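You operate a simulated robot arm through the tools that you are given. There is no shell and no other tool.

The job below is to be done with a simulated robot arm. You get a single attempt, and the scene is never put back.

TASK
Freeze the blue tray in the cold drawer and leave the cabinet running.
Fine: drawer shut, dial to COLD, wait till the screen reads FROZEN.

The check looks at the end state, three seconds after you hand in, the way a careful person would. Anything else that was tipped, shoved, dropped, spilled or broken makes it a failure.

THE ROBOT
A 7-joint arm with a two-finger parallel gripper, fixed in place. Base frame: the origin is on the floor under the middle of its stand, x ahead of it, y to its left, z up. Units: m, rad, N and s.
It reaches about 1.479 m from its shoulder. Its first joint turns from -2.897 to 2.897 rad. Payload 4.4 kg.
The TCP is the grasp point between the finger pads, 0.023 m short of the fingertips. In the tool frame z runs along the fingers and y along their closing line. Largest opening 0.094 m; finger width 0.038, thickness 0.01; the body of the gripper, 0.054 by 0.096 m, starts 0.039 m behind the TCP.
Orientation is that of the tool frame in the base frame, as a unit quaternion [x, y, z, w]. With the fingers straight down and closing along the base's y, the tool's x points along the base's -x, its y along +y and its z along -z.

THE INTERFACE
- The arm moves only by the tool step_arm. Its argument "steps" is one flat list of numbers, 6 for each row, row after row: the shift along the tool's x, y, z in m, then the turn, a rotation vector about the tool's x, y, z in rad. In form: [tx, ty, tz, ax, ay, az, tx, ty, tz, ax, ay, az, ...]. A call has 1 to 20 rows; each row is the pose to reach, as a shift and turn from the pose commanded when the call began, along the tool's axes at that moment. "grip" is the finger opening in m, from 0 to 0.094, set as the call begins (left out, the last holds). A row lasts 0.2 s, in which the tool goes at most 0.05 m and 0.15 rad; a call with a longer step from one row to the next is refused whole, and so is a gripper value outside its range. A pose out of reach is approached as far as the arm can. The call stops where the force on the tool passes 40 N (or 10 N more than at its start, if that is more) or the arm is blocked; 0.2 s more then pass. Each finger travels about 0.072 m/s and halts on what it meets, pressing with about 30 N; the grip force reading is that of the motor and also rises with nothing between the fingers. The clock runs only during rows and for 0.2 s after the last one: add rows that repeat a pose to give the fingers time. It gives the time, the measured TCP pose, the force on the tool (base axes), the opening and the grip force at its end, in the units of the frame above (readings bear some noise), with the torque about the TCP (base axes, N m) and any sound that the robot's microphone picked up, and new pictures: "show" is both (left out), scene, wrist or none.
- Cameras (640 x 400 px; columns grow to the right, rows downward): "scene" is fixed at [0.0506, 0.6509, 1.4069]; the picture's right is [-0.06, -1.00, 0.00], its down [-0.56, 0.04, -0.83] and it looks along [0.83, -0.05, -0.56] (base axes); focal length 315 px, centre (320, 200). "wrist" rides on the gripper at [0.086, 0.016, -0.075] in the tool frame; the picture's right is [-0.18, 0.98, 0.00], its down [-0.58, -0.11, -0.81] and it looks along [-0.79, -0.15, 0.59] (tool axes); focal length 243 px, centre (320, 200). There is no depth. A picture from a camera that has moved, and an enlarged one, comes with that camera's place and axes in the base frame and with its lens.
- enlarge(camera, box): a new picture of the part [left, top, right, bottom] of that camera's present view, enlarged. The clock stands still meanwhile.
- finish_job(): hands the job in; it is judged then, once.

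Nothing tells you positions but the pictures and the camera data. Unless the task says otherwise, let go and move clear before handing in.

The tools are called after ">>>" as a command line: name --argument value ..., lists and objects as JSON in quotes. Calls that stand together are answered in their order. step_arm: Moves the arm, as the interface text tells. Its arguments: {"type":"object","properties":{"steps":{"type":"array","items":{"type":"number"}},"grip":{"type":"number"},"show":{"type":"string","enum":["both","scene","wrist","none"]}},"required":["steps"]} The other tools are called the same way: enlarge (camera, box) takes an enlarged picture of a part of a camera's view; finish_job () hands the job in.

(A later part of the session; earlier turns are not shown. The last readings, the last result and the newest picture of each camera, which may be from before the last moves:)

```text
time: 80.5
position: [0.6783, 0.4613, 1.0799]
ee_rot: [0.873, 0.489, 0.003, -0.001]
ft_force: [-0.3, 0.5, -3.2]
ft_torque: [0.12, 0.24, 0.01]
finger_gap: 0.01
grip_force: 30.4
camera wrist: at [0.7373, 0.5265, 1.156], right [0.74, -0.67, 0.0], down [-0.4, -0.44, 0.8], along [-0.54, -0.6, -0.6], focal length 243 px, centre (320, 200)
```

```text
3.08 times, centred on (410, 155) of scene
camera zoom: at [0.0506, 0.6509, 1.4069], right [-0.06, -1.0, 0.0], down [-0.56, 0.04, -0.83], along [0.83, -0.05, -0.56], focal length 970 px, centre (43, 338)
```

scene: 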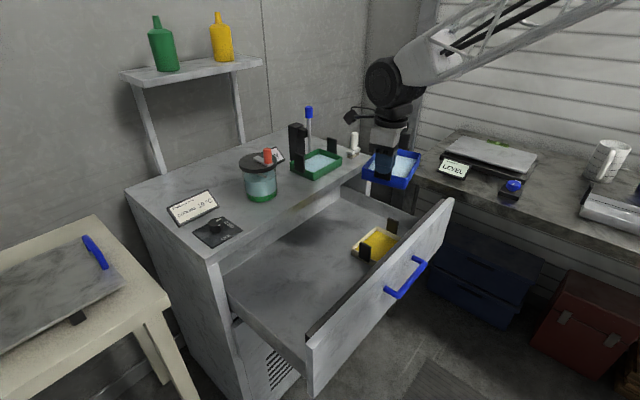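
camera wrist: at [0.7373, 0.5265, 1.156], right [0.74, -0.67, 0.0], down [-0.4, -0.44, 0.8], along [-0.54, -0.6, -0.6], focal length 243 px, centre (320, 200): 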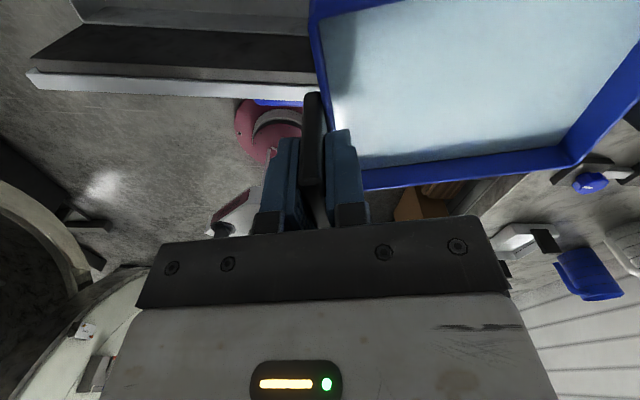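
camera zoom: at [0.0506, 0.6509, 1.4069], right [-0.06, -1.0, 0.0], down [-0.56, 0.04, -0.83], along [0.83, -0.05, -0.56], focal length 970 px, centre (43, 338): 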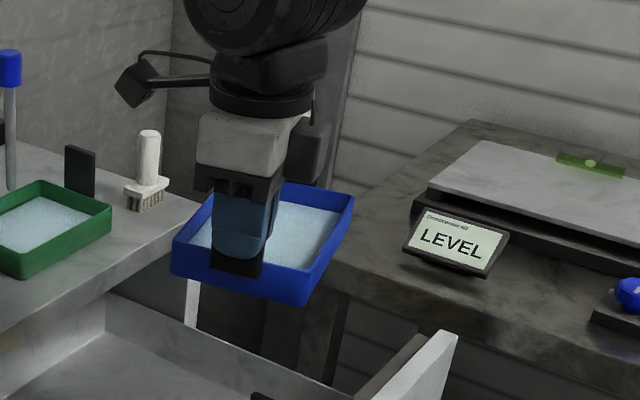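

Level again and the water is intact. Now I'll slowly turn the tray so its long axis points into the drawer while moving above the drop-off spot.

>>> step_arm --steps '[0.0009, -0.0019, 0, 0, 0, -0.02, 0.0028, -0.0062, 0, 0, 0, -0.0667, 0.0057, -0.0124, 0, 0, 0, -0.1333, 0.0091, -0.0198, 0, 0, 0, -0.2133, 0.0125, -0.0273, 0, 0, 0, -0.2933, 0.0162, -0.0353, 0, 0, 0, -0.3799, 0.0199, -0.0434, 0, 0, 0, -0.4666, 0.0236, -0.0514, 0, 0, 0, -0.5532, 0.0273, -0.0595, 0, 0, 0, -0.6398, 0.031, -0.0675, 0, 0, 0, -0.7265, 0.0346, -0.0756, 0, 0, 0, -0.8131, 0.0383, -0.0836, 0, 0, 0, -0.8998, 0.042, -0.0917, 0, 0, 0, -0.9864, 0.0454, -0.0991, 0, 0, 0, -1.0664, 0.0488, -0.1066, 0, 0, 0, -1.1464, 0.052, -0.1134, 0, 0, 0, -1.2197, 0.0545, -0.1189, 0, 0, 0, -1.2797, 0.0568, -0.1239, 0, 0, 0, -1.333]'

>>> enlarge --camera "scene" --box '[170, 110, 450, 320]'

>>> enlarge --camera "wrist" --box '[100, 0, 640, 240]'

```text
time: 84.3
position: [0.6043, 0.5749, 1.0797]
ee_rot: [0.383, 0.924, 0.003, 0.002]
ft_force: [-0.6, 0.4, -2.0]
ft_torque: [-0.21, 0.17, -0.01]
finger_gap: 0.0099
grip_force: 29.7
camera wrist: at [0.5537, 0.6469, 1.1556], right [0.83, 0.56, 0.01], down [0.33, -0.49, 0.81], along [0.46, -0.66, -0.59], focal length 243 px, centre (320, 200)
```

scene: 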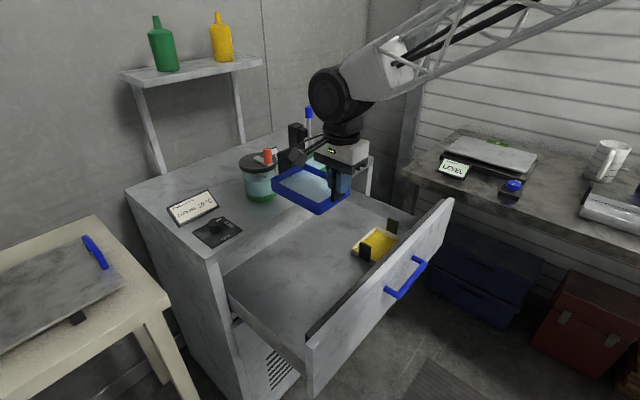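
wrist: 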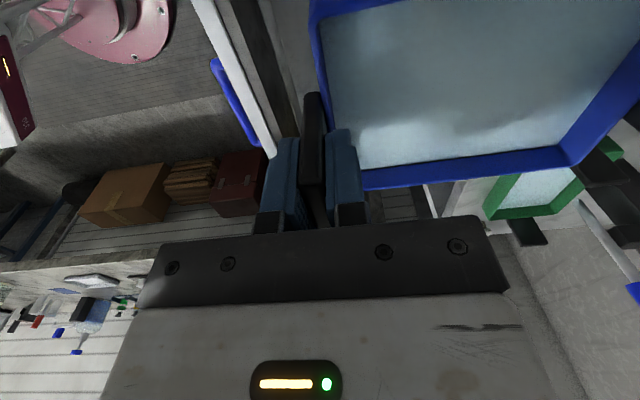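

```text
1.90 times, centred on (310, 215) of scene
camera zoom: at [0.0506, 0.6509, 1.4069], right [-0.06, -1.0, 0.0], down [-0.56, 0.04, -0.83], along [0.83, -0.05, -0.56], focal length 601 px, centre (339, 171)
```

zoom: 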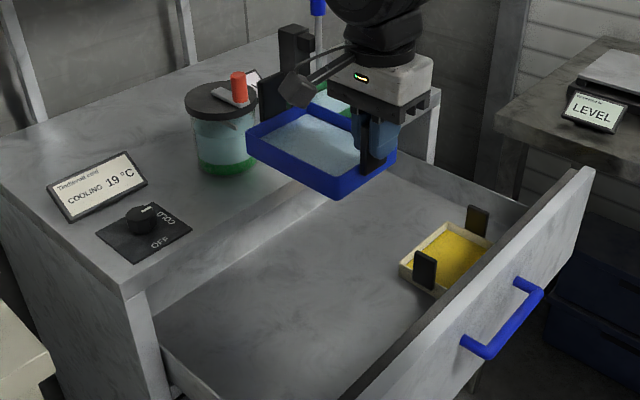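

```text
1.19 times, centred on (370, 120) of wrist
camera zoom: at [0.5537, 0.6469, 1.1556], right [0.83, 0.56, 0.01], down [0.33, -0.49, 0.81], along [0.46, -0.66, -0.59], focal length 288 px, centre (261, 295)
```

zoom: 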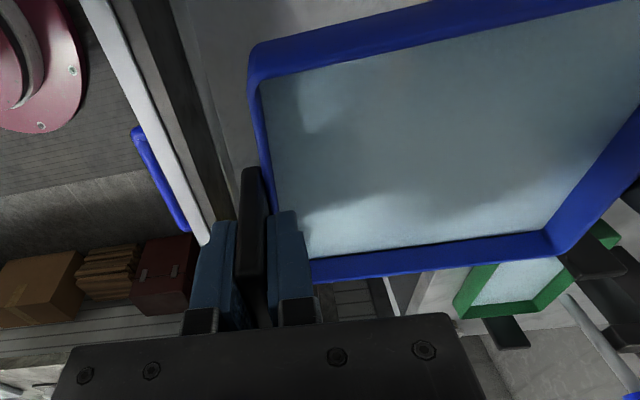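

The tray is over the free left part of the drawer. I estimate about 3.5 cm clearance to the cabinet top edge at the back and to the drawer front wall. I'll lower it slowly partway and check.

>>> step_arm --steps '[0, 0, 0.006, 0, 0, 0, 0, 0, 0.018, 0, 0, 0, 0, 0, 0.036, 0, 0, 0, 0, 0, 0.056, 0, 0, 0, 0, 0, 0.076, 0, 0, 0, 0, 0, 0.096, 0, 0, 0, 0, 0, 0.116, 0, 0, 0, 0, 0, 0.136, 0, 0, 0, 0, 0, 0.152, 0, 0, 0, 0, 0, 0.16, 0, 0, 0]'

>>> enlarge --camera "scene" --box '[190, 140, 430, 320]'

>>> enlarge --camera "wrist" --box '[100, 0, 640, 240]'

```text
time: 86.5
position: [0.6043, 0.5758, 0.92]
ee_rot: [0.384, 0.923, 0.003, 0.002]
ft_force: [-0.9, -0.3, -3.3]
ft_torque: [-0.2, 0.21, 0.0]
finger_gap: 0.0098
grip_force: 30.0
camera wrist: at [0.5539, 0.6474, 0.9955], right [0.83, 0.56, 0.01], down [0.33, -0.49, 0.81], along [0.46, -0.66, -0.59], focal length 243 px, centre (320, 200)
```

scene: 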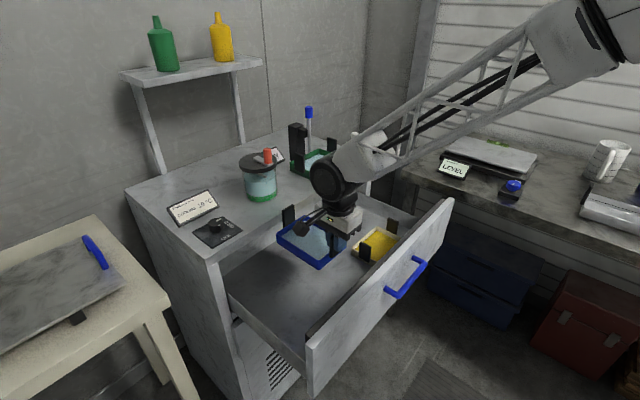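
wrist: 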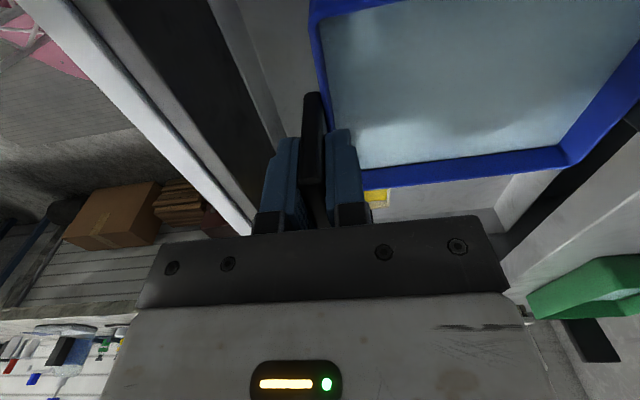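

```text
2.22 times, centred on (310, 230) of scene
camera zoom: at [0.0506, 0.6509, 1.4069], right [-0.06, -1.0, 0.0], down [-0.56, 0.04, -0.83], along [0.83, -0.05, -0.56], focal length 701 px, centre (342, 133)
```

zoom: 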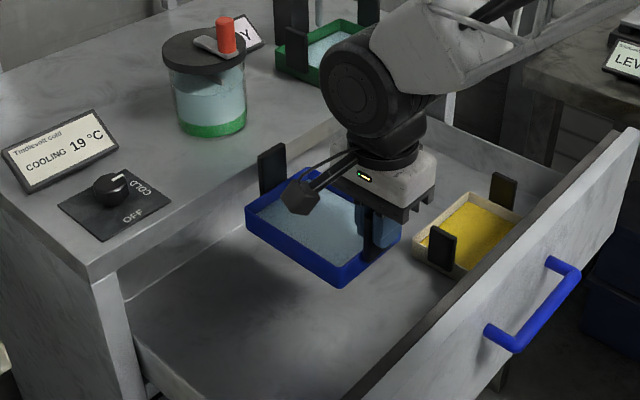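

```text
1.19 times, centred on (370, 120) of wrist
camera zoom: at [0.5539, 0.6474, 0.9955], right [0.83, 0.56, 0.01], down [0.33, -0.49, 0.81], along [0.46, -0.66, -0.59], focal length 288 px, centre (261, 295)
```

zoom: 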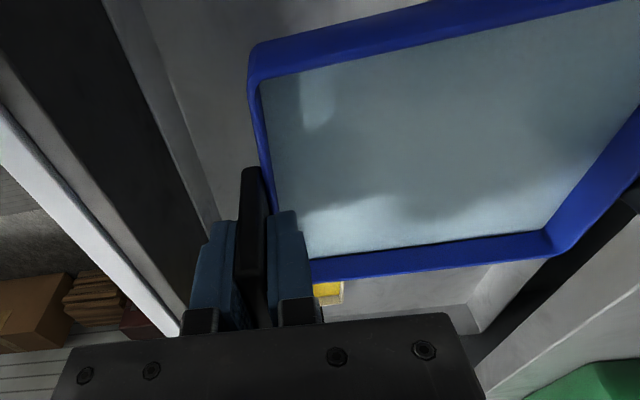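

Clearances look fine: the tray is inside the opening, ahead of the cabinet top edge. Lowering further.

>>> step_arm --steps '[0, 0, 0.006, 0, 0, 0, 0, 0, 0.018, 0, 0, 0, 0, 0, 0.034, 0, 0, 0, 0, 0, 0.05, 0, 0, 0, 0, 0, 0.066, 0, 0, 0, 0, 0, 0.08, 0, 0, 0, 0, 0, 0.09, 0, 0, 0, 0, 0, 0.095, 0, 0, 0]'

>>> enlarge --camera "scene" --box '[190, 140, 430, 320]'

>>> enlarge --camera "wrist" --box '[100, 0, 640, 240]'

```text
time: 88.3
position: [0.6041, 0.576, 0.8245]
ee_rot: [0.384, 0.923, 0.003, 0.002]
ft_force: [-0.2, 0.1, -3.2]
ft_torque: [-0.23, 0.18, 0.01]
finger_gap: 0.01
grip_force: 30.1
camera wrist: at [0.5546, 0.6477, 0.9004], right [0.83, 0.56, 0.01], down [0.33, -0.49, 0.81], along [0.46, -0.66, -0.59], focal length 243 px, centre (320, 200)
```

scene: 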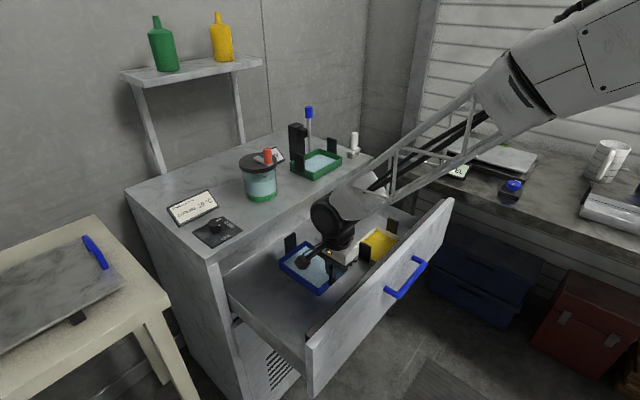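
wrist: 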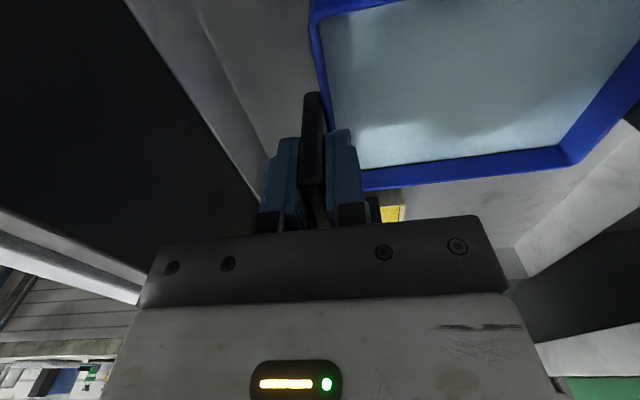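

```text
2.22 times, centred on (310, 230) of scene
camera zoom: at [0.0506, 0.6509, 1.4069], right [-0.06, -1.0, 0.0], down [-0.56, 0.04, -0.83], along [0.83, -0.05, -0.56], focal length 701 px, centre (342, 133)
```

zoom: 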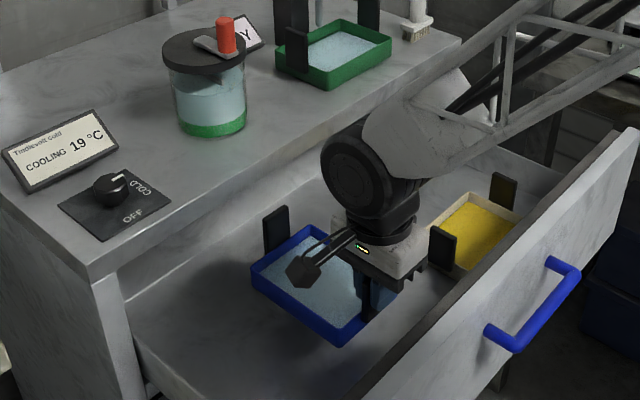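

```text
1.19 times, centred on (370, 120) of wrist
camera zoom: at [0.5546, 0.6477, 0.9004], right [0.83, 0.56, 0.01], down [0.33, -0.49, 0.81], along [0.46, -0.66, -0.59], focal length 288 px, centre (261, 295)
```

zoom: 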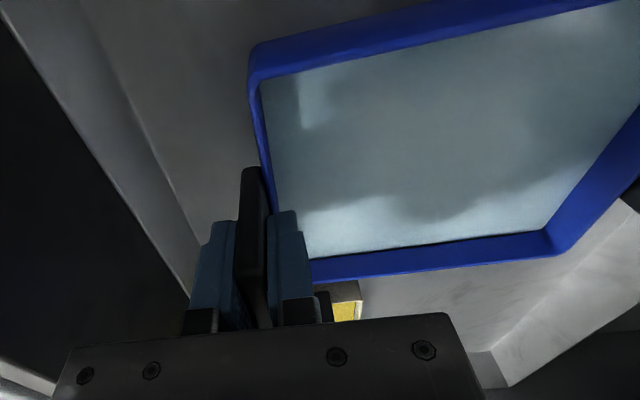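

>>> step_arm --steps '[0, 0, 0.003, 0, 0, 0, 0, 0, 0.006, 0, 0, 0, 0, 0, 0.009, 0, 0, 0, 0, 0, 0.012, 0, 0, 0, 0, 0, 0.015, 0, 0, 0, 0, 0, 0.018, 0, 0, 0, 0, 0, 0.021, 0, 0, 0, 0, 0, 0.024, 0, 0, 0, 0, 0, 0.027, 0, 0, 0]'

>>> enlarge --camera "scene" --box '[230, 180, 390, 310]'

```text
time: 90.3
position: [0.6046, 0.5755, 0.7976]
ee_rot: [0.384, 0.923, 0.003, 0.002]
ft_force: [-0.9, 0.8, -3.5]
ft_torque: [-0.16, 0.17, 0.02]
finger_gap: 0.0101
grip_force: 29.8
camera wrist: at [0.5547, 0.6479, 0.8733], right [0.83, 0.56, 0.01], down [0.33, -0.49, 0.81], along [0.46, -0.66, -0.59], focal length 243 px, centre (320, 200)
```

scene: 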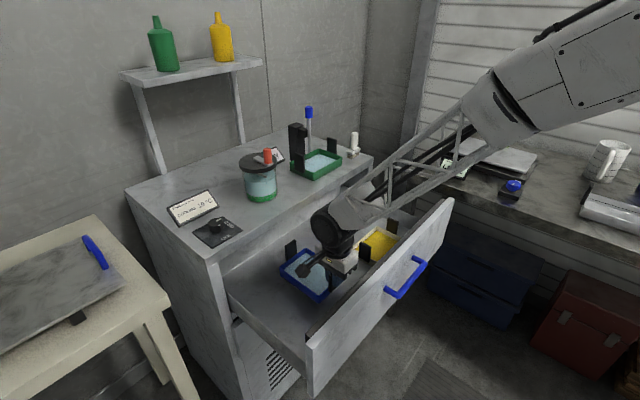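
wrist: 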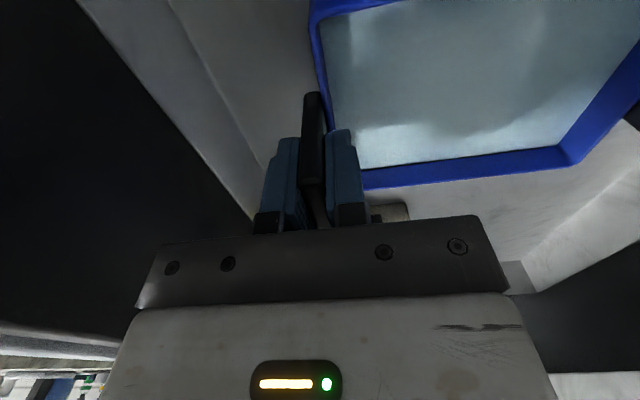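

```text
3.08 times, centred on (310, 245) of scene
camera zoom: at [0.0506, 0.6509, 1.4069], right [-0.06, -1.0, 0.0], down [-0.56, 0.04, -0.83], along [0.83, -0.05, -0.56], focal length 970 px, centre (351, 62)
```

zoom: 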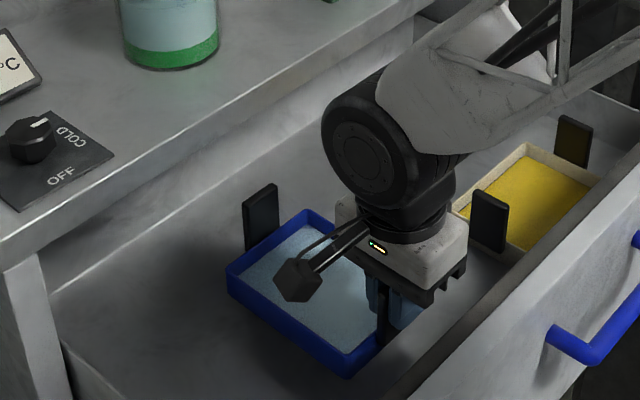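

>>> step_arm --steps '[0, 0, 0.002, 0, 0, 0, 0, 0, 0.004, 0, 0, 0, 0, 0, 0.006, 0, 0, 0, 0, 0, 0.008, 0, 0, 0, 0, 0, 0.01, 0, 0, 0, 0, 0, 0.012, 0, 0, 0]' --show "scene"

>>> enlarge --camera "scene" --box '[230, 180, 390, 310]'

```text
time: 91.8
position: [0.6053, 0.5751, 0.7859]
ee_rot: [0.384, 0.924, 0.003, 0.002]
ft_force: [0.0, -0.2, -3.3]
ft_torque: [-0.16, 0.21, -0.01]
finger_gap: 0.0097
grip_force: 30.4
```

scene: 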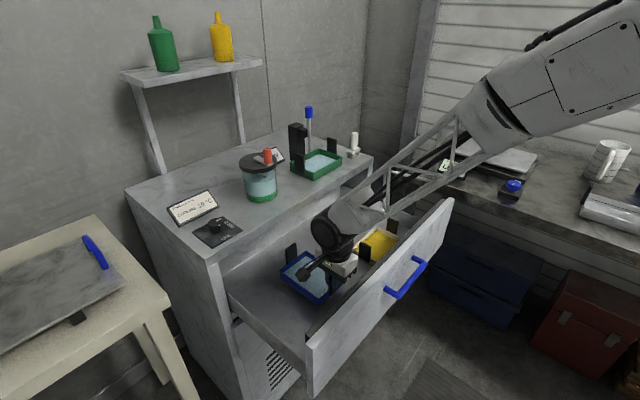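

```text
3.08 times, centred on (310, 245) of scene
camera zoom: at [0.0506, 0.6509, 1.4069], right [-0.06, -1.0, 0.0], down [-0.56, 0.04, -0.83], along [0.83, -0.05, -0.56], focal length 970 px, centre (351, 62)
```

zoom: 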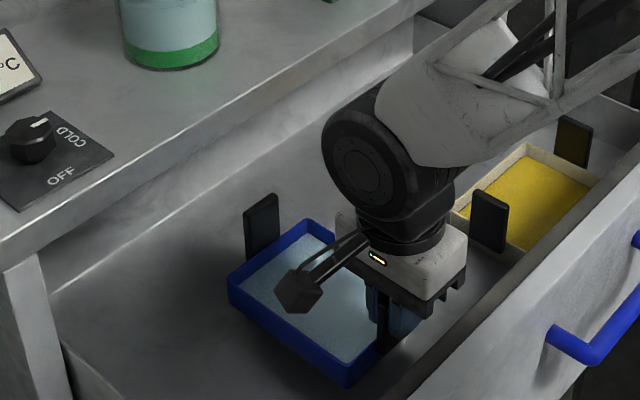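

>>> step_arm --steps '[0, 0, 0.002, 0, 0, 0, 0, 0, 0.004, 0, 0, 0, 0, 0, 0.006, 0, 0, 0, 0, 0, 0.008, 0, 0, 0, 0, 0, 0.01, 0, 0, 0, 0, 0, 0.012, 0, 0, 0]' --show "scene"

>>> enlarge --camera "scene" --box '[230, 180, 390, 310]'

```text
time: 93.2
position: [0.6065, 0.5754, 0.7752]
ee_rot: [0.383, 0.924, 0.002, 0.002]
ft_force: [-0.3, -0.4, -3.7]
ft_torque: [-0.18, 0.16, 0.0]
finger_gap: 0.0098
grip_force: 30.0
```

scene: 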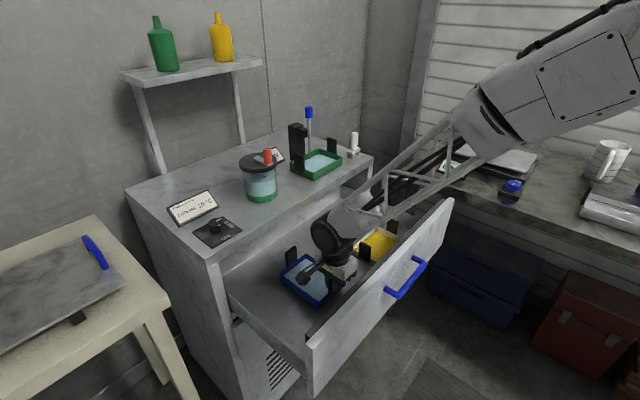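

```text
3.08 times, centred on (310, 245) of scene
camera zoom: at [0.0506, 0.6509, 1.4069], right [-0.06, -1.0, 0.0], down [-0.56, 0.04, -0.83], along [0.83, -0.05, -0.56], focal length 970 px, centre (351, 62)
```

zoom: 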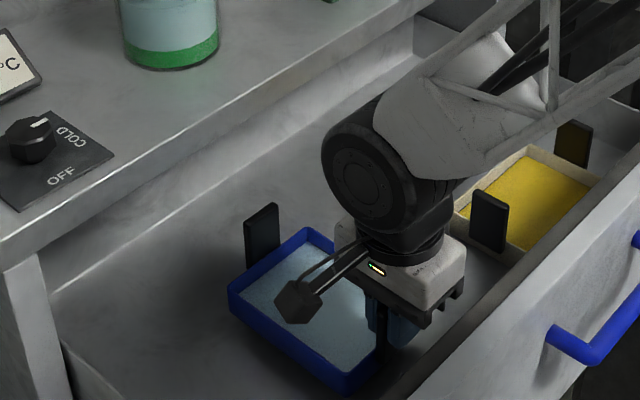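

>>> step_arm --steps '[0, 0, 0.002, 0, 0, 0, 0, 0, 0.004, 0, 0, 0, 0, 0, 0.006, 0, 0, 0, 0, 0, 0.008, 0, 0, 0, 0, 0, 0.01, 0, 0, 0, 0, 0, 0.012, 0, 0, 0, 0, 0, 0.014, 0, 0, 0]' --show "both"

>>> enlarge --camera "scene" --box '[230, 180, 390, 310]'

```text
time: 94.8
position: [0.6042, 0.5764, 0.7598]
ee_rot: [0.384, 0.923, 0.003, 0.002]
ft_force: [0.1, 0.4, -3.4]
ft_torque: [-0.17, 0.23, 0.04]
finger_gap: 0.0098
grip_force: 30.1
camera wrist: at [0.5549, 0.6484, 0.8352], right [0.83, 0.56, 0.01], down [0.33, -0.49, 0.81], along [0.46, -0.66, -0.59], focal length 243 px, centre (320, 200)
```

scene: 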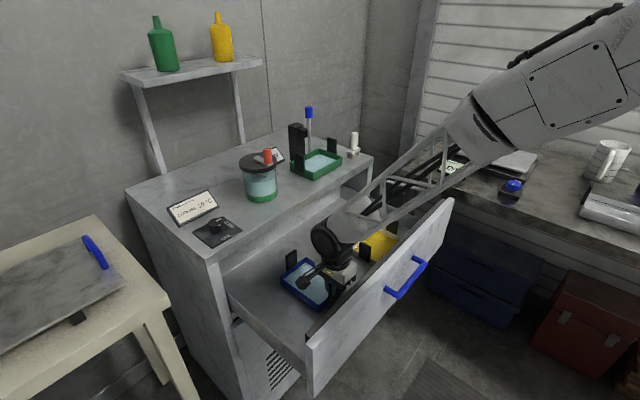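
wrist: 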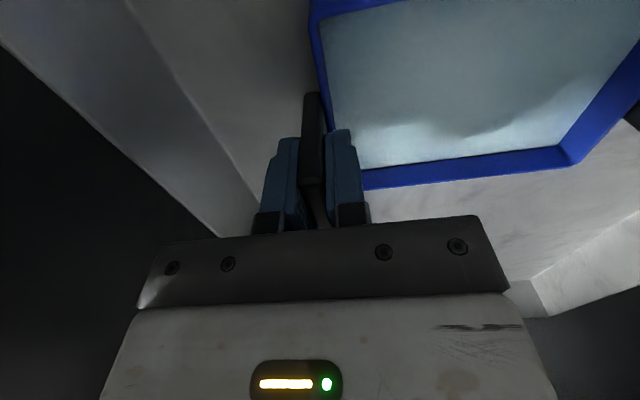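

```text
3.08 times, centred on (310, 245) of scene
camera zoom: at [0.0506, 0.6509, 1.4069], right [-0.06, -1.0, 0.0], down [-0.56, 0.04, -0.83], along [0.83, -0.05, -0.56], focal length 970 px, centre (351, 62)
```

zoom: 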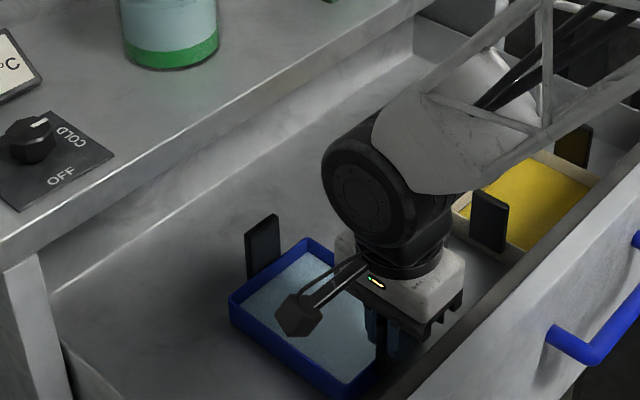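

>>> step_arm --steps '[0, 0, 0.002, 0, 0, 0, 0, 0, 0.004, 0, 0, 0, 0, 0, 0.006, 0, 0, 0, 0, 0, 0.008, 0, 0, 0, 0, 0, 0.01, 0, 0, 0, 0, 0, 0.012, 0, 0, 0, 0, 0, 0.014, 0, 0, 0]' --show "both"

>>> enlarge --camera "scene" --box '[230, 180, 390, 310]'

```text
time: 96.3
position: [0.6061, 0.5754, 0.7473]
ee_rot: [0.384, 0.924, 0.004, 0.002]
ft_force: [2.9, 3.3, 29.8]
ft_torque: [0.11, -0.09, -0.04]
finger_gap: 0.0099
grip_force: 30.0
camera wrist: at [0.5552, 0.6483, 0.8222], right [0.83, 0.56, 0.01], down [0.33, -0.49, 0.81], along [0.46, -0.66, -0.59], focal length 243 px, centre (320, 200)
```

scene: 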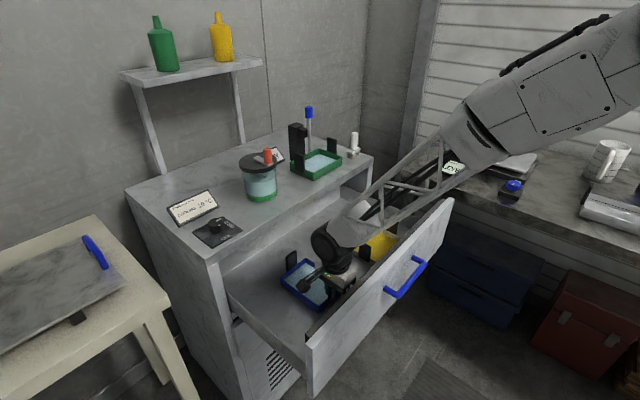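
wrist: 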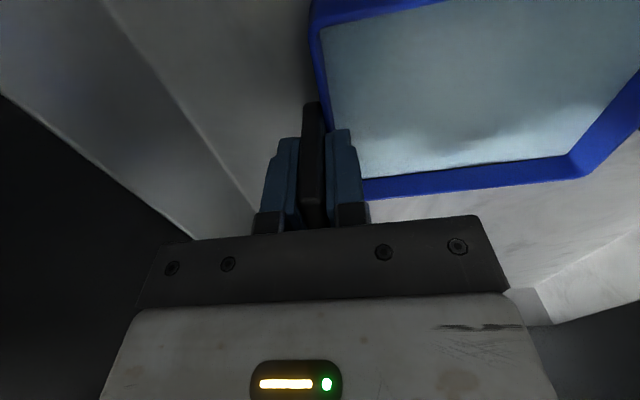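

```text
3.08 times, centred on (310, 245) of scene
camera zoom: at [0.0506, 0.6509, 1.4069], right [-0.06, -1.0, 0.0], down [-0.56, 0.04, -0.83], along [0.83, -0.05, -0.56], focal length 970 px, centre (351, 62)
```

zoom: 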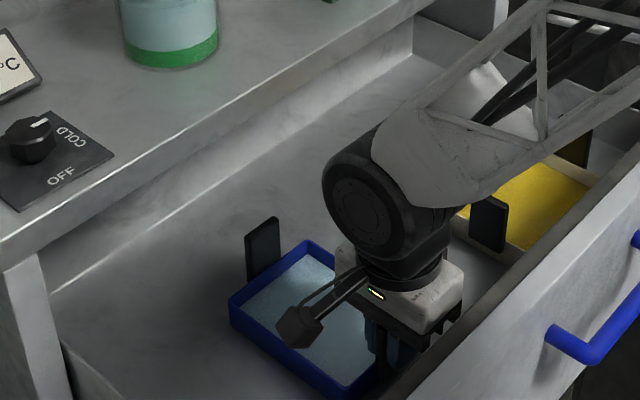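

Contact: the tray is on the drawer floor (+30 N). I'll ease off 2 mm, then open the fingers gently.

>>> step_arm --steps '[0, 0, -0.001, 0, 0, 0, 0, 0, -0.002, 0, 0, 0, 0, 0, -0.002, 0, 0, 0]' --show "none"

```text
time: 97.2
position: [0.6056, 0.5749, 0.7476]
ee_rot: [0.383, 0.924, 0.002, 0.002]
ft_force: [-2.4, 3.8, 6.5]
ft_torque: [-0.01, 0.18, 0.01]
finger_gap: 0.0098
grip_force: 30.0
```

>>> step_arm --steps '[0, 0, 0, 0, 0, 0, 0, 0, 0, 0, 0, 0, 0, 0, 0, 0, 0, 0]' --grip 0.034 --show "both"

>>> enlarge --camera "wrist" --box '[160, 0, 560, 240]'

```text
time: 98.0
position: [0.606, 0.576, 0.7479]
ee_rot: [0.383, 0.924, 0.002, 0.002]
ft_force: [-0.4, -0.6, 0.2]
ft_torque: [0.0, 0.04, -0.01]
finger_gap: 0.0337
grip_force: 0.0
camera wrist: at [0.5552, 0.6479, 0.8232], right [0.83, 0.56, 0.01], down [0.33, -0.49, 0.81], along [0.46, -0.66, -0.59], focal length 243 px, centre (320, 200)
```

scene: 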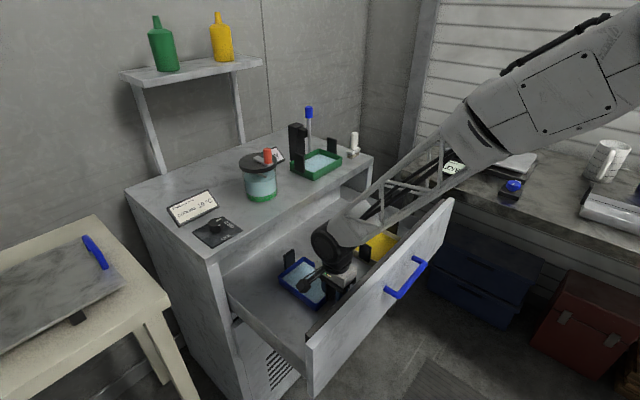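
wrist: 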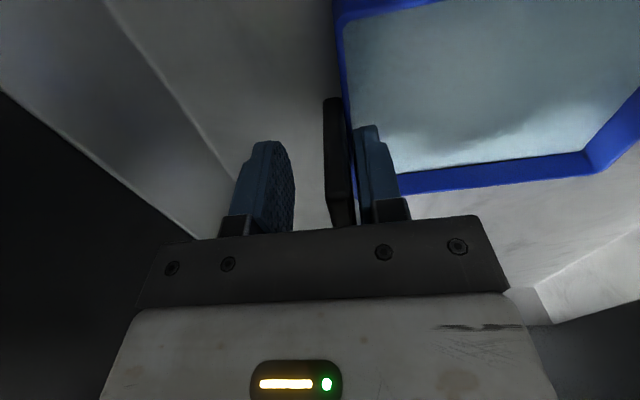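

```text
1.60 times, centred on (360, 120) of wrist
camera zoom: at [0.5552, 0.6479, 0.8232], right [0.83, 0.56, 0.01], down [0.33, -0.49, 0.81], along [0.46, -0.66, -0.59], focal length 388 px, centre (256, 328)
```

zoom: 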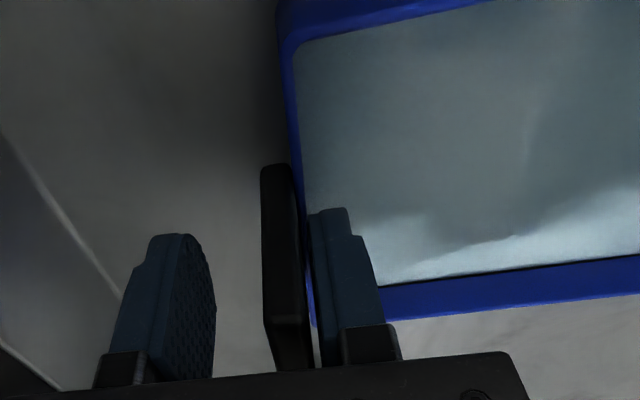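

Released, with zero force now. The tray sits flat on the drawer floor, with the tab nearer the inner finger, so I'll rise slightly, re-centre on the tab and lift straight out.

>>> step_arm --steps '[0, 0, -0.003, 0, 0, 0, 0, 0.003, -0.008, 0, 0, 0, 0, 0.006, -0.015, 0, 0, 0, 0, 0.006, -0.03, 0, 0, 0, 0, 0.006, -0.055, 0, 0, 0, 0, 0.006, -0.09, 0, 0, 0, 0, 0.006, -0.13, 0, 0, 0, 0, 0.006, -0.17, 0, 0, 0, 0, 0.006, -0.21, 0, 0, 0, 0, 0.006, -0.25, 0, 0, 0, 0, 0.006, -0.29, 0, 0, 0]'

>>> enlarge --camera "scene" --box '[190, 150, 430, 330]'

>>> enlarge --camera "wrist" --box '[160, 0, 560, 240]'

```text
time: 100.3
position: [0.6095, 0.5787, 1.0363]
ee_rot: [0.384, 0.923, 0.001, 0.002]
ft_force: [-0.3, -0.1, -1.3]
ft_torque: [0.03, -0.02, -0.02]
finger_gap: 0.0339
grip_force: 0.1
camera wrist: at [0.5576, 0.6511, 1.1129], right [0.83, 0.56, 0.01], down [0.33, -0.49, 0.81], along [0.46, -0.66, -0.59], focal length 243 px, centre (320, 200)
```

scene: 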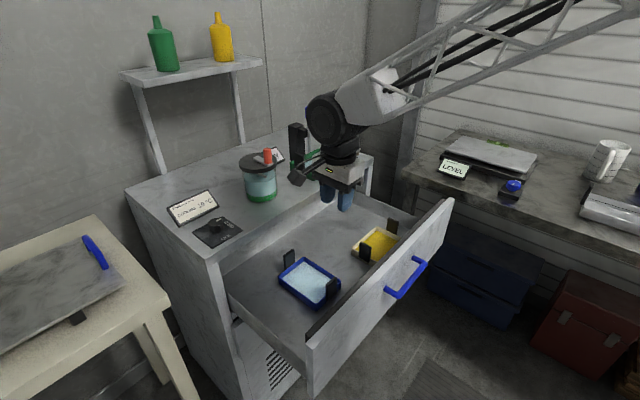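
wrist: 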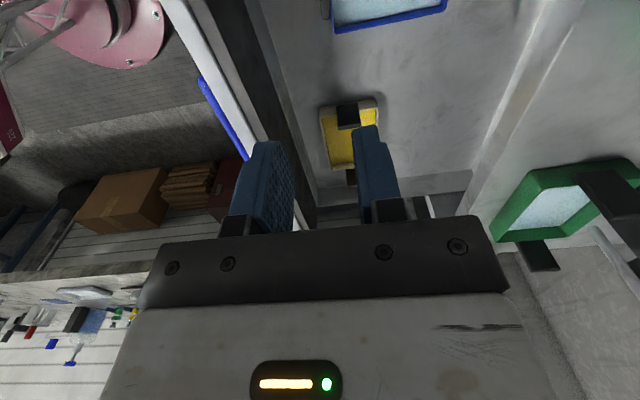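

```text
2.22 times, centred on (310, 240) of scene
camera zoom: at [0.0506, 0.6509, 1.4069], right [-0.06, -1.0, 0.0], down [-0.56, 0.04, -0.83], along [0.83, -0.05, -0.56], focal length 701 px, centre (342, 111)
```

zoom: 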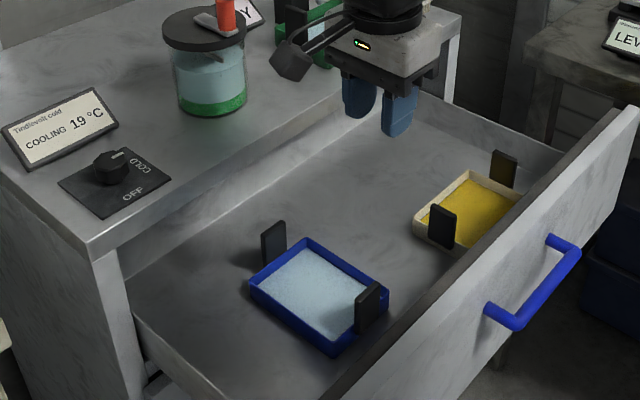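

```text
1.60 times, centred on (360, 120) of wrist
camera zoom: at [0.5576, 0.6511, 1.1129], right [0.83, 0.56, 0.01], down [0.33, -0.49, 0.81], along [0.46, -0.66, -0.59], focal length 388 px, centre (256, 328)
```

zoom: 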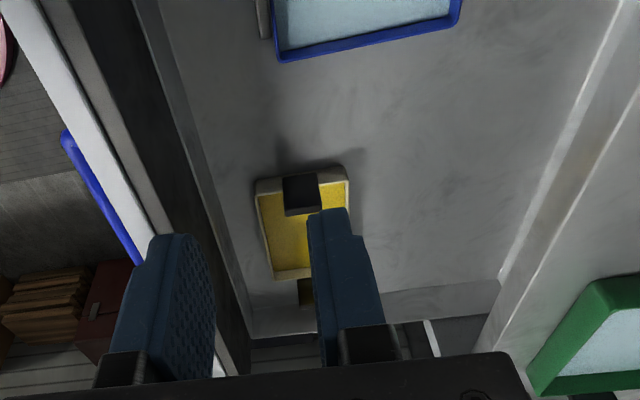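

The blue tray is sitting level in the drawer with its water intact, clear of the yellow tray. Next I'll close the gripper and position it vertically in front of the drawer front, above the handle, to push the drawer shut.

>>> step_arm --steps '[-0.01, -0.0148, -0.0013, 0, 0, -0.143, -0.0199, -0.0296, -0.0025, 0, 0, -0.286, -0.0299, -0.0444, -0.0038, 0, 0, -0.4285, -0.0399, -0.0592, -0.0051, 0, 0, -0.571, -0.0498, -0.074, -0.0064, 0, 0, -0.714, -0.0598, -0.0889, -0.0076, 0, 0, -0.857, -0.0697, -0.1037, -0.0089, 0, 0, -1.0, -0.0797, -0.1185, -0.0102, 0, 0, -1.143, -0.0897, -0.1333, -0.0115, 0, 0, -1.2855, -0.0996, -0.1481, -0.0127, 0, 0, -1.428, -0.1096, -0.1629, -0.014, 0, 0, -1.571, -0.1096, -0.1629, -0.014, 0, 0, -1.571]' --grip 0.0

>>> enlarge --camera "scene" --box '[190, 150, 510, 390]'

```text
time: 103.0
position: [0.5701, 0.3855, 1.0513]
ee_rot: [-0.383, 0.924, 0.001, 0.004]
ft_force: [0.1, 0.8, -0.2]
ft_torque: [-0.01, 0.02, 0.01]
finger_gap: 0.0001
grip_force: 30.2
camera wrist: at [0.4963, 0.3357, 1.1257], right [-0.56, 0.83, 0.0], down [0.48, 0.33, 0.81], along [0.67, 0.46, -0.59], focal length 243 px, centre (320, 200)
```

scene: 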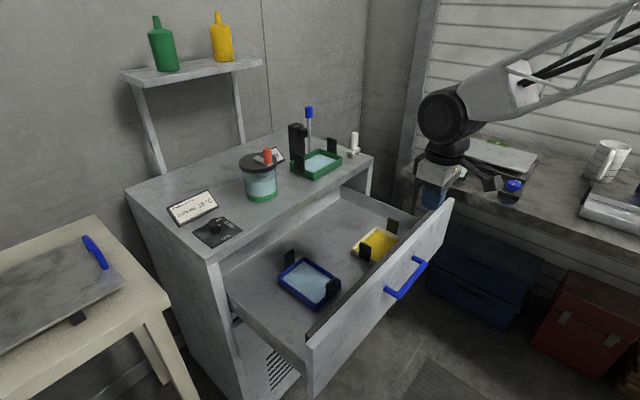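
wrist: 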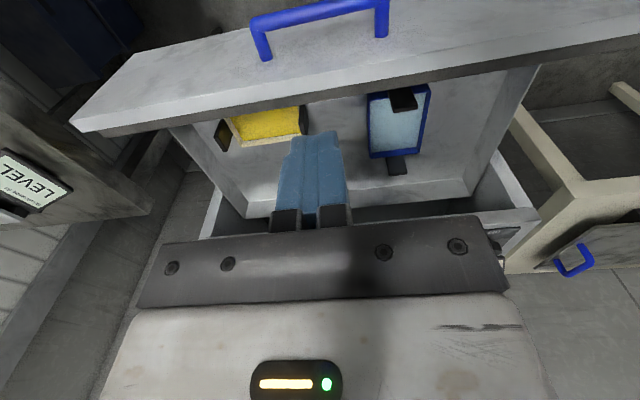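

```text
1.67 times, centred on (350, 270) of scene
camera zoom: at [0.0506, 0.6509, 1.4069], right [-0.06, -1.0, 0.0], down [-0.56, 0.04, -0.83], along [0.83, -0.05, -0.56], focal length 526 px, centre (270, 83)
```

zoom: 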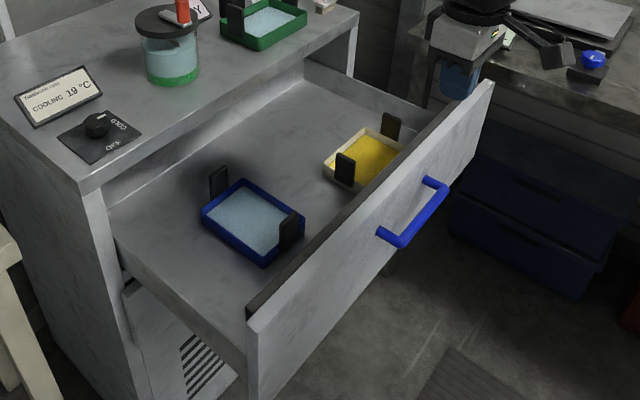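

>>> step_arm --steps '[0, 0, 0.045, 0, 0, 0, 0, 0, 0.09, 0, 0, 0, 0, 0, 0.135, 0, 0, 0, 0, 0, 0.17, 0, 0, 0, 0, 0, 0.193, 0, 0, 0, 0, 0, 0.193, 0, 0, 0]'

>>> enlarge --camera "scene" --box '[300, 150, 500, 310]'

>>> enlarge --camera "wrist" --box '[160, 0, 480, 240]'

```text
time: 104.3
position: [0.5712, 0.3876, 0.8588]
ee_rot: [-0.382, 0.924, 0.001, 0.003]
ft_force: [-0.7, 0.2, -0.3]
ft_torque: [-0.01, -0.01, 0.02]
finger_gap: 0.0
grip_force: 30.0
camera wrist: at [0.4979, 0.3367, 0.9317], right [-0.56, 0.83, 0.0], down [0.48, 0.33, 0.81], along [0.67, 0.46, -0.59], focal length 243 px, centre (320, 200)
```

scene: 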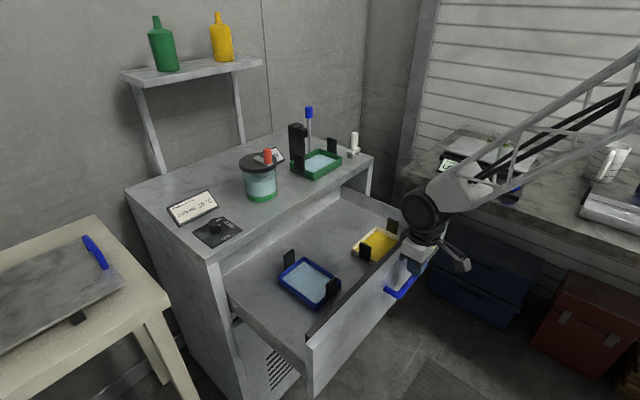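
wrist: 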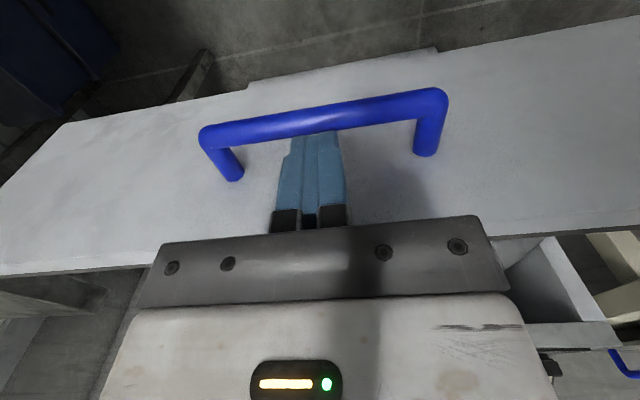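

```text
2.50 times, centred on (400, 230) of scene
camera zoom: at [0.0506, 0.6509, 1.4069], right [-0.06, -1.0, 0.0], down [-0.56, 0.04, -0.83], along [0.83, -0.05, -0.56], focal length 788 px, centre (120, 125)
```

zoom: 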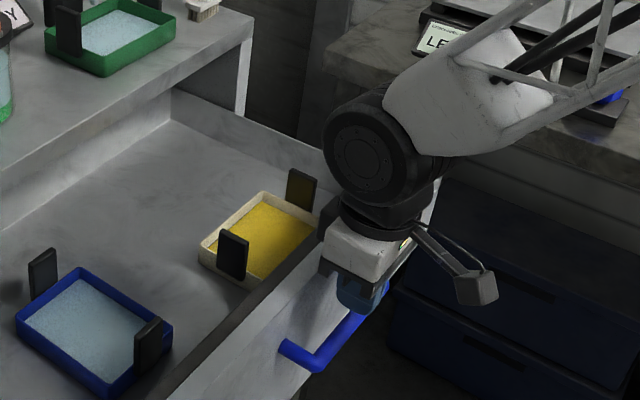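

```text
1.67 times, centred on (320, 120) of wrist
camera zoom: at [0.4979, 0.3367, 0.9317], right [-0.56, 0.83, 0.0], down [0.48, 0.33, 0.81], along [0.67, 0.46, -0.59], focal length 404 px, centre (320, 333)
```

zoom: 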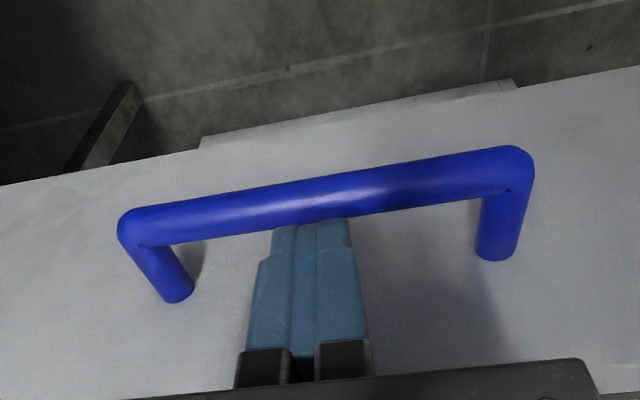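

The fingertips are in front of the drawer face, above the handle. I'll push slowly toward the cabinet.

>>> step_arm --steps '[-0.01, 0, 0, 0, 0, 0, -0.018, 0, 0, 0, 0, 0, -0.025, 0, 0, 0, 0, 0, -0.033, 0, 0, 0, 0, 0, -0.042, 0, 0, 0, 0, 0, -0.052, 0, 0, 0, 0, 0, -0.063, 0, 0, 0, 0, 0, -0.075, 0, 0, 0, 0, 0, -0.087, 0, 0, 0, 0, 0, -0.099, 0, 0, 0, 0, 0, -0.111, 0, 0, 0, 0, 0, -0.123, 0, 0, 0, 0, 0, -0.135, 0, 0, 0, 0, 0, -0.146, 0, 0, 0, 0, 0, -0.155, 0, 0, 0, 0, 0, -0.162, 0, 0, 0, 0, 0]'

>>> enlarge --camera "scene" --box '[190, 150, 430, 330]'

```text
time: 107.8
position: [0.6863, 0.5016, 0.8597]
ee_rot: [-0.382, 0.924, 0.001, 0.004]
ft_force: [-3.1, -2.8, 0.2]
ft_torque: [-0.01, 0.01, 0.07]
finger_gap: 0.0003
grip_force: 29.7
camera wrist: at [0.6125, 0.4516, 0.9343], right [-0.56, 0.83, 0.0], down [0.48, 0.33, 0.81], along [0.67, 0.46, -0.59], focal length 243 px, centre (320, 200)
```

scene: 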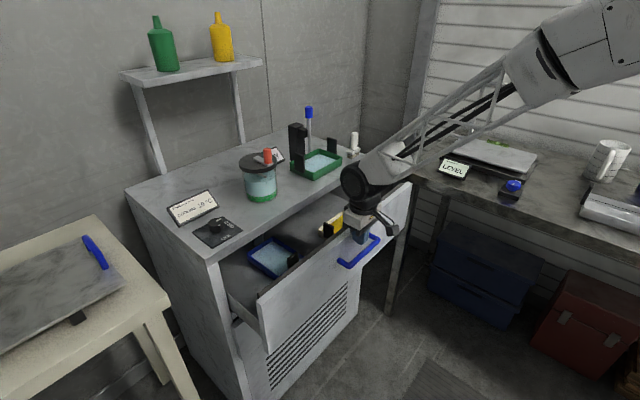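
wrist: 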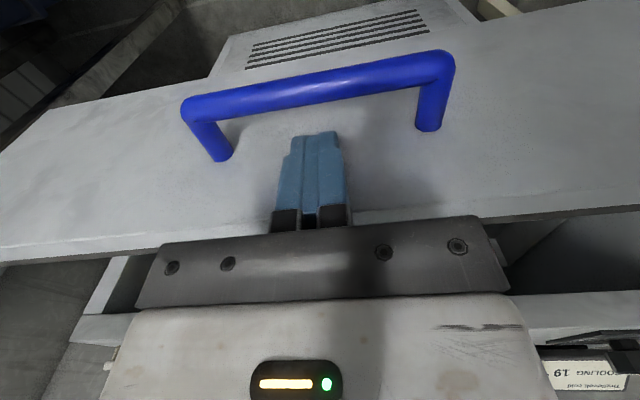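

```text
2.22 times, centred on (310, 240) of scene
camera zoom: at [0.0506, 0.6509, 1.4069], right [-0.06, -1.0, 0.0], down [-0.56, 0.04, -0.83], along [0.83, -0.05, -0.56], focal length 701 px, centre (342, 111)
```

zoom: 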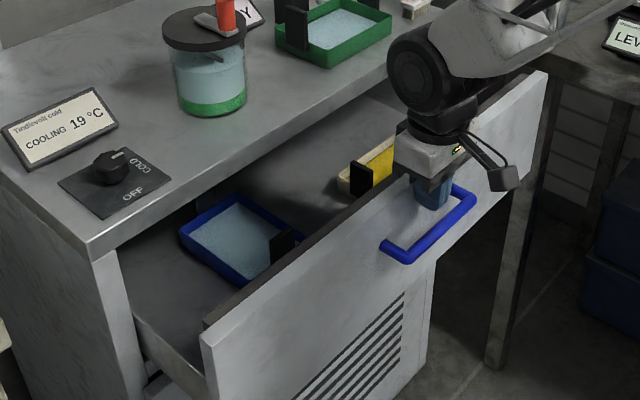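

>>> step_arm --steps '[-0.008, 0, 0, 0, 0, 0, -0.018, 0, 0, 0, 0, 0, -0.03, 0, 0, 0, 0, 0, -0.042, 0, 0, 0, 0, 0, -0.054, 0, 0, 0, 0, 0, -0.066, 0, 0, 0, 0, 0, -0.078, 0, 0, 0, 0, 0, -0.09, 0, 0, 0, 0, 0, -0.101, 0, 0, 0, 0, 0, -0.111, 0, 0, 0, 0, 0, -0.119, 0, 0, 0, 0, 0, -0.125, 0, 0, 0, 0, 0]'

>>> enlarge --camera "scene" --box '[190, 150, 430, 330]'

>>> enlarge --camera "wrist" --box '[160, 0, 640, 400]'

```text
time: 110.3
position: [0.7743, 0.5909, 0.8596]
ee_rot: [-0.382, 0.924, 0.001, 0.003]
ft_force: [-0.8, -2.2, 0.8]
ft_torque: [0.01, 0.02, 0.01]
finger_gap: 0.0
grip_force: 29.3
camera wrist: at [0.7011, 0.5403, 0.9348], right [-0.56, 0.83, 0.0], down [0.48, 0.33, 0.81], along [0.67, 0.46, -0.59], focal length 243 px, centre (320, 200)
```

scene: 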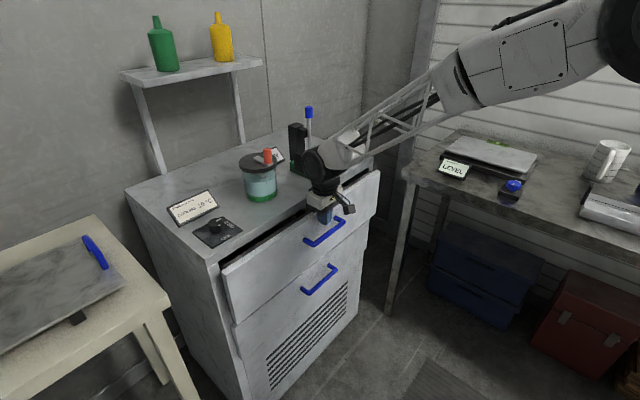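
wrist: 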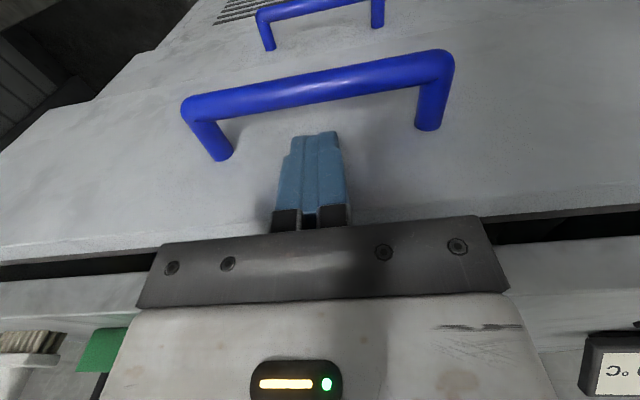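

```text
2.22 times, centred on (310, 240) of scene
camera zoom: at [0.0506, 0.6509, 1.4069], right [-0.06, -1.0, 0.0], down [-0.56, 0.04, -0.83], along [0.83, -0.05, -0.56], focal length 701 px, centre (342, 111)
```

zoom: 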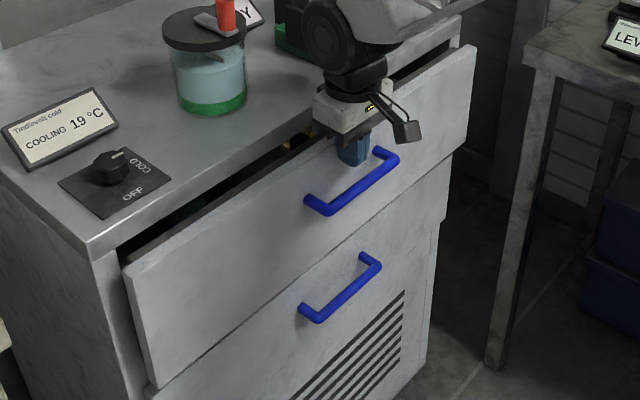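

```text
1.00 times, centred on (400, 200) of wrist (not enlarged: the box is as wide or as high as the picture)
camera zoom: at [0.7011, 0.5403, 0.9348], right [-0.56, 0.83, 0.0], down [0.48, 0.33, 0.81], along [0.67, 0.46, -0.59], focal length 243 px, centre (240, 200)
```

zoom: 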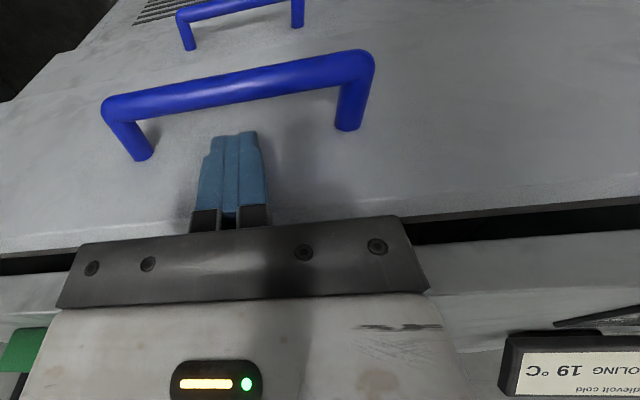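

Nearly closed, with about 3 cm left. I'll push the last part slowly until it meets its stop.

>>> step_arm --steps '[-0.005, 0, 0, 0, 0, 0, -0.01, 0, 0, 0, 0, 0, -0.015, 0, 0, 0, 0, 0, -0.02, 0, 0, 0, 0, 0, -0.024, 0, 0, 0, 0, 0, -0.028, 0, 0, 0, 0, 0]'

>>> enlarge --camera "scene" --box '[190, 150, 430, 330]'

```text
time: 111.7
position: [0.7907, 0.6057, 0.8603]
ee_rot: [-0.381, 0.924, -0.001, 0.002]
ft_force: [-13.9, -13.1, 10.7]
ft_torque: [0.17, -0.16, 0.12]
finger_gap: 0.0
grip_force: 29.9
stopped in row 6: the force on the tool passed its limit at 53 N (the readings are from after the stop); the commanded pose is now the measured one
camera wrist: at [0.7179, 0.5561, 0.9352], right [-0.56, 0.83, 0.0], down [0.49, 0.33, 0.81], along [0.67, 0.46, -0.59], focal length 243 px, centre (320, 200)
```

scene: 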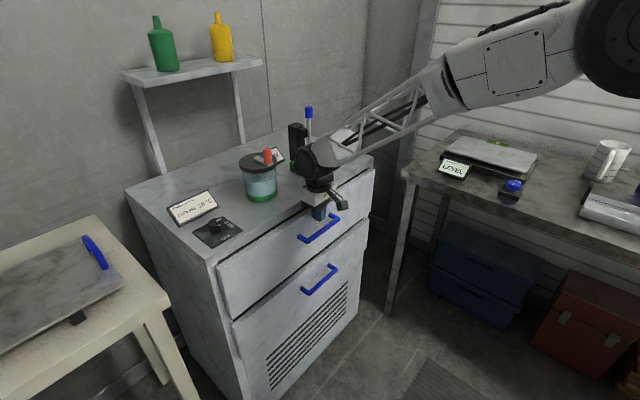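
wrist: 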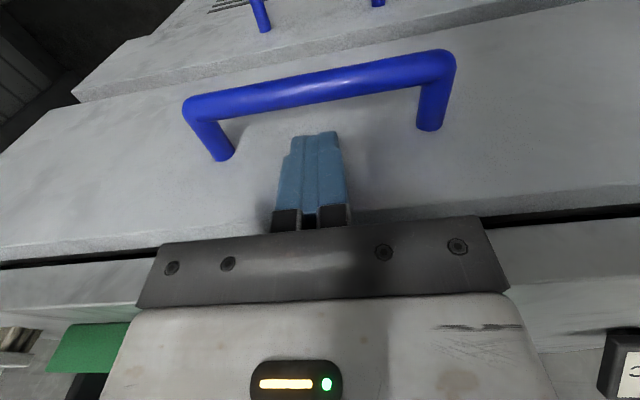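

```text
2.22 times, centred on (310, 240) of scene
camera zoom: at [0.0506, 0.6509, 1.4069], right [-0.06, -1.0, 0.0], down [-0.56, 0.04, -0.83], along [0.83, -0.05, -0.56], focal length 701 px, centre (342, 111)
```

zoom: 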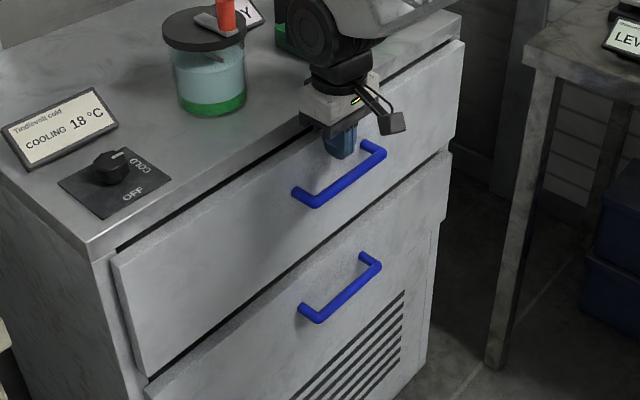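

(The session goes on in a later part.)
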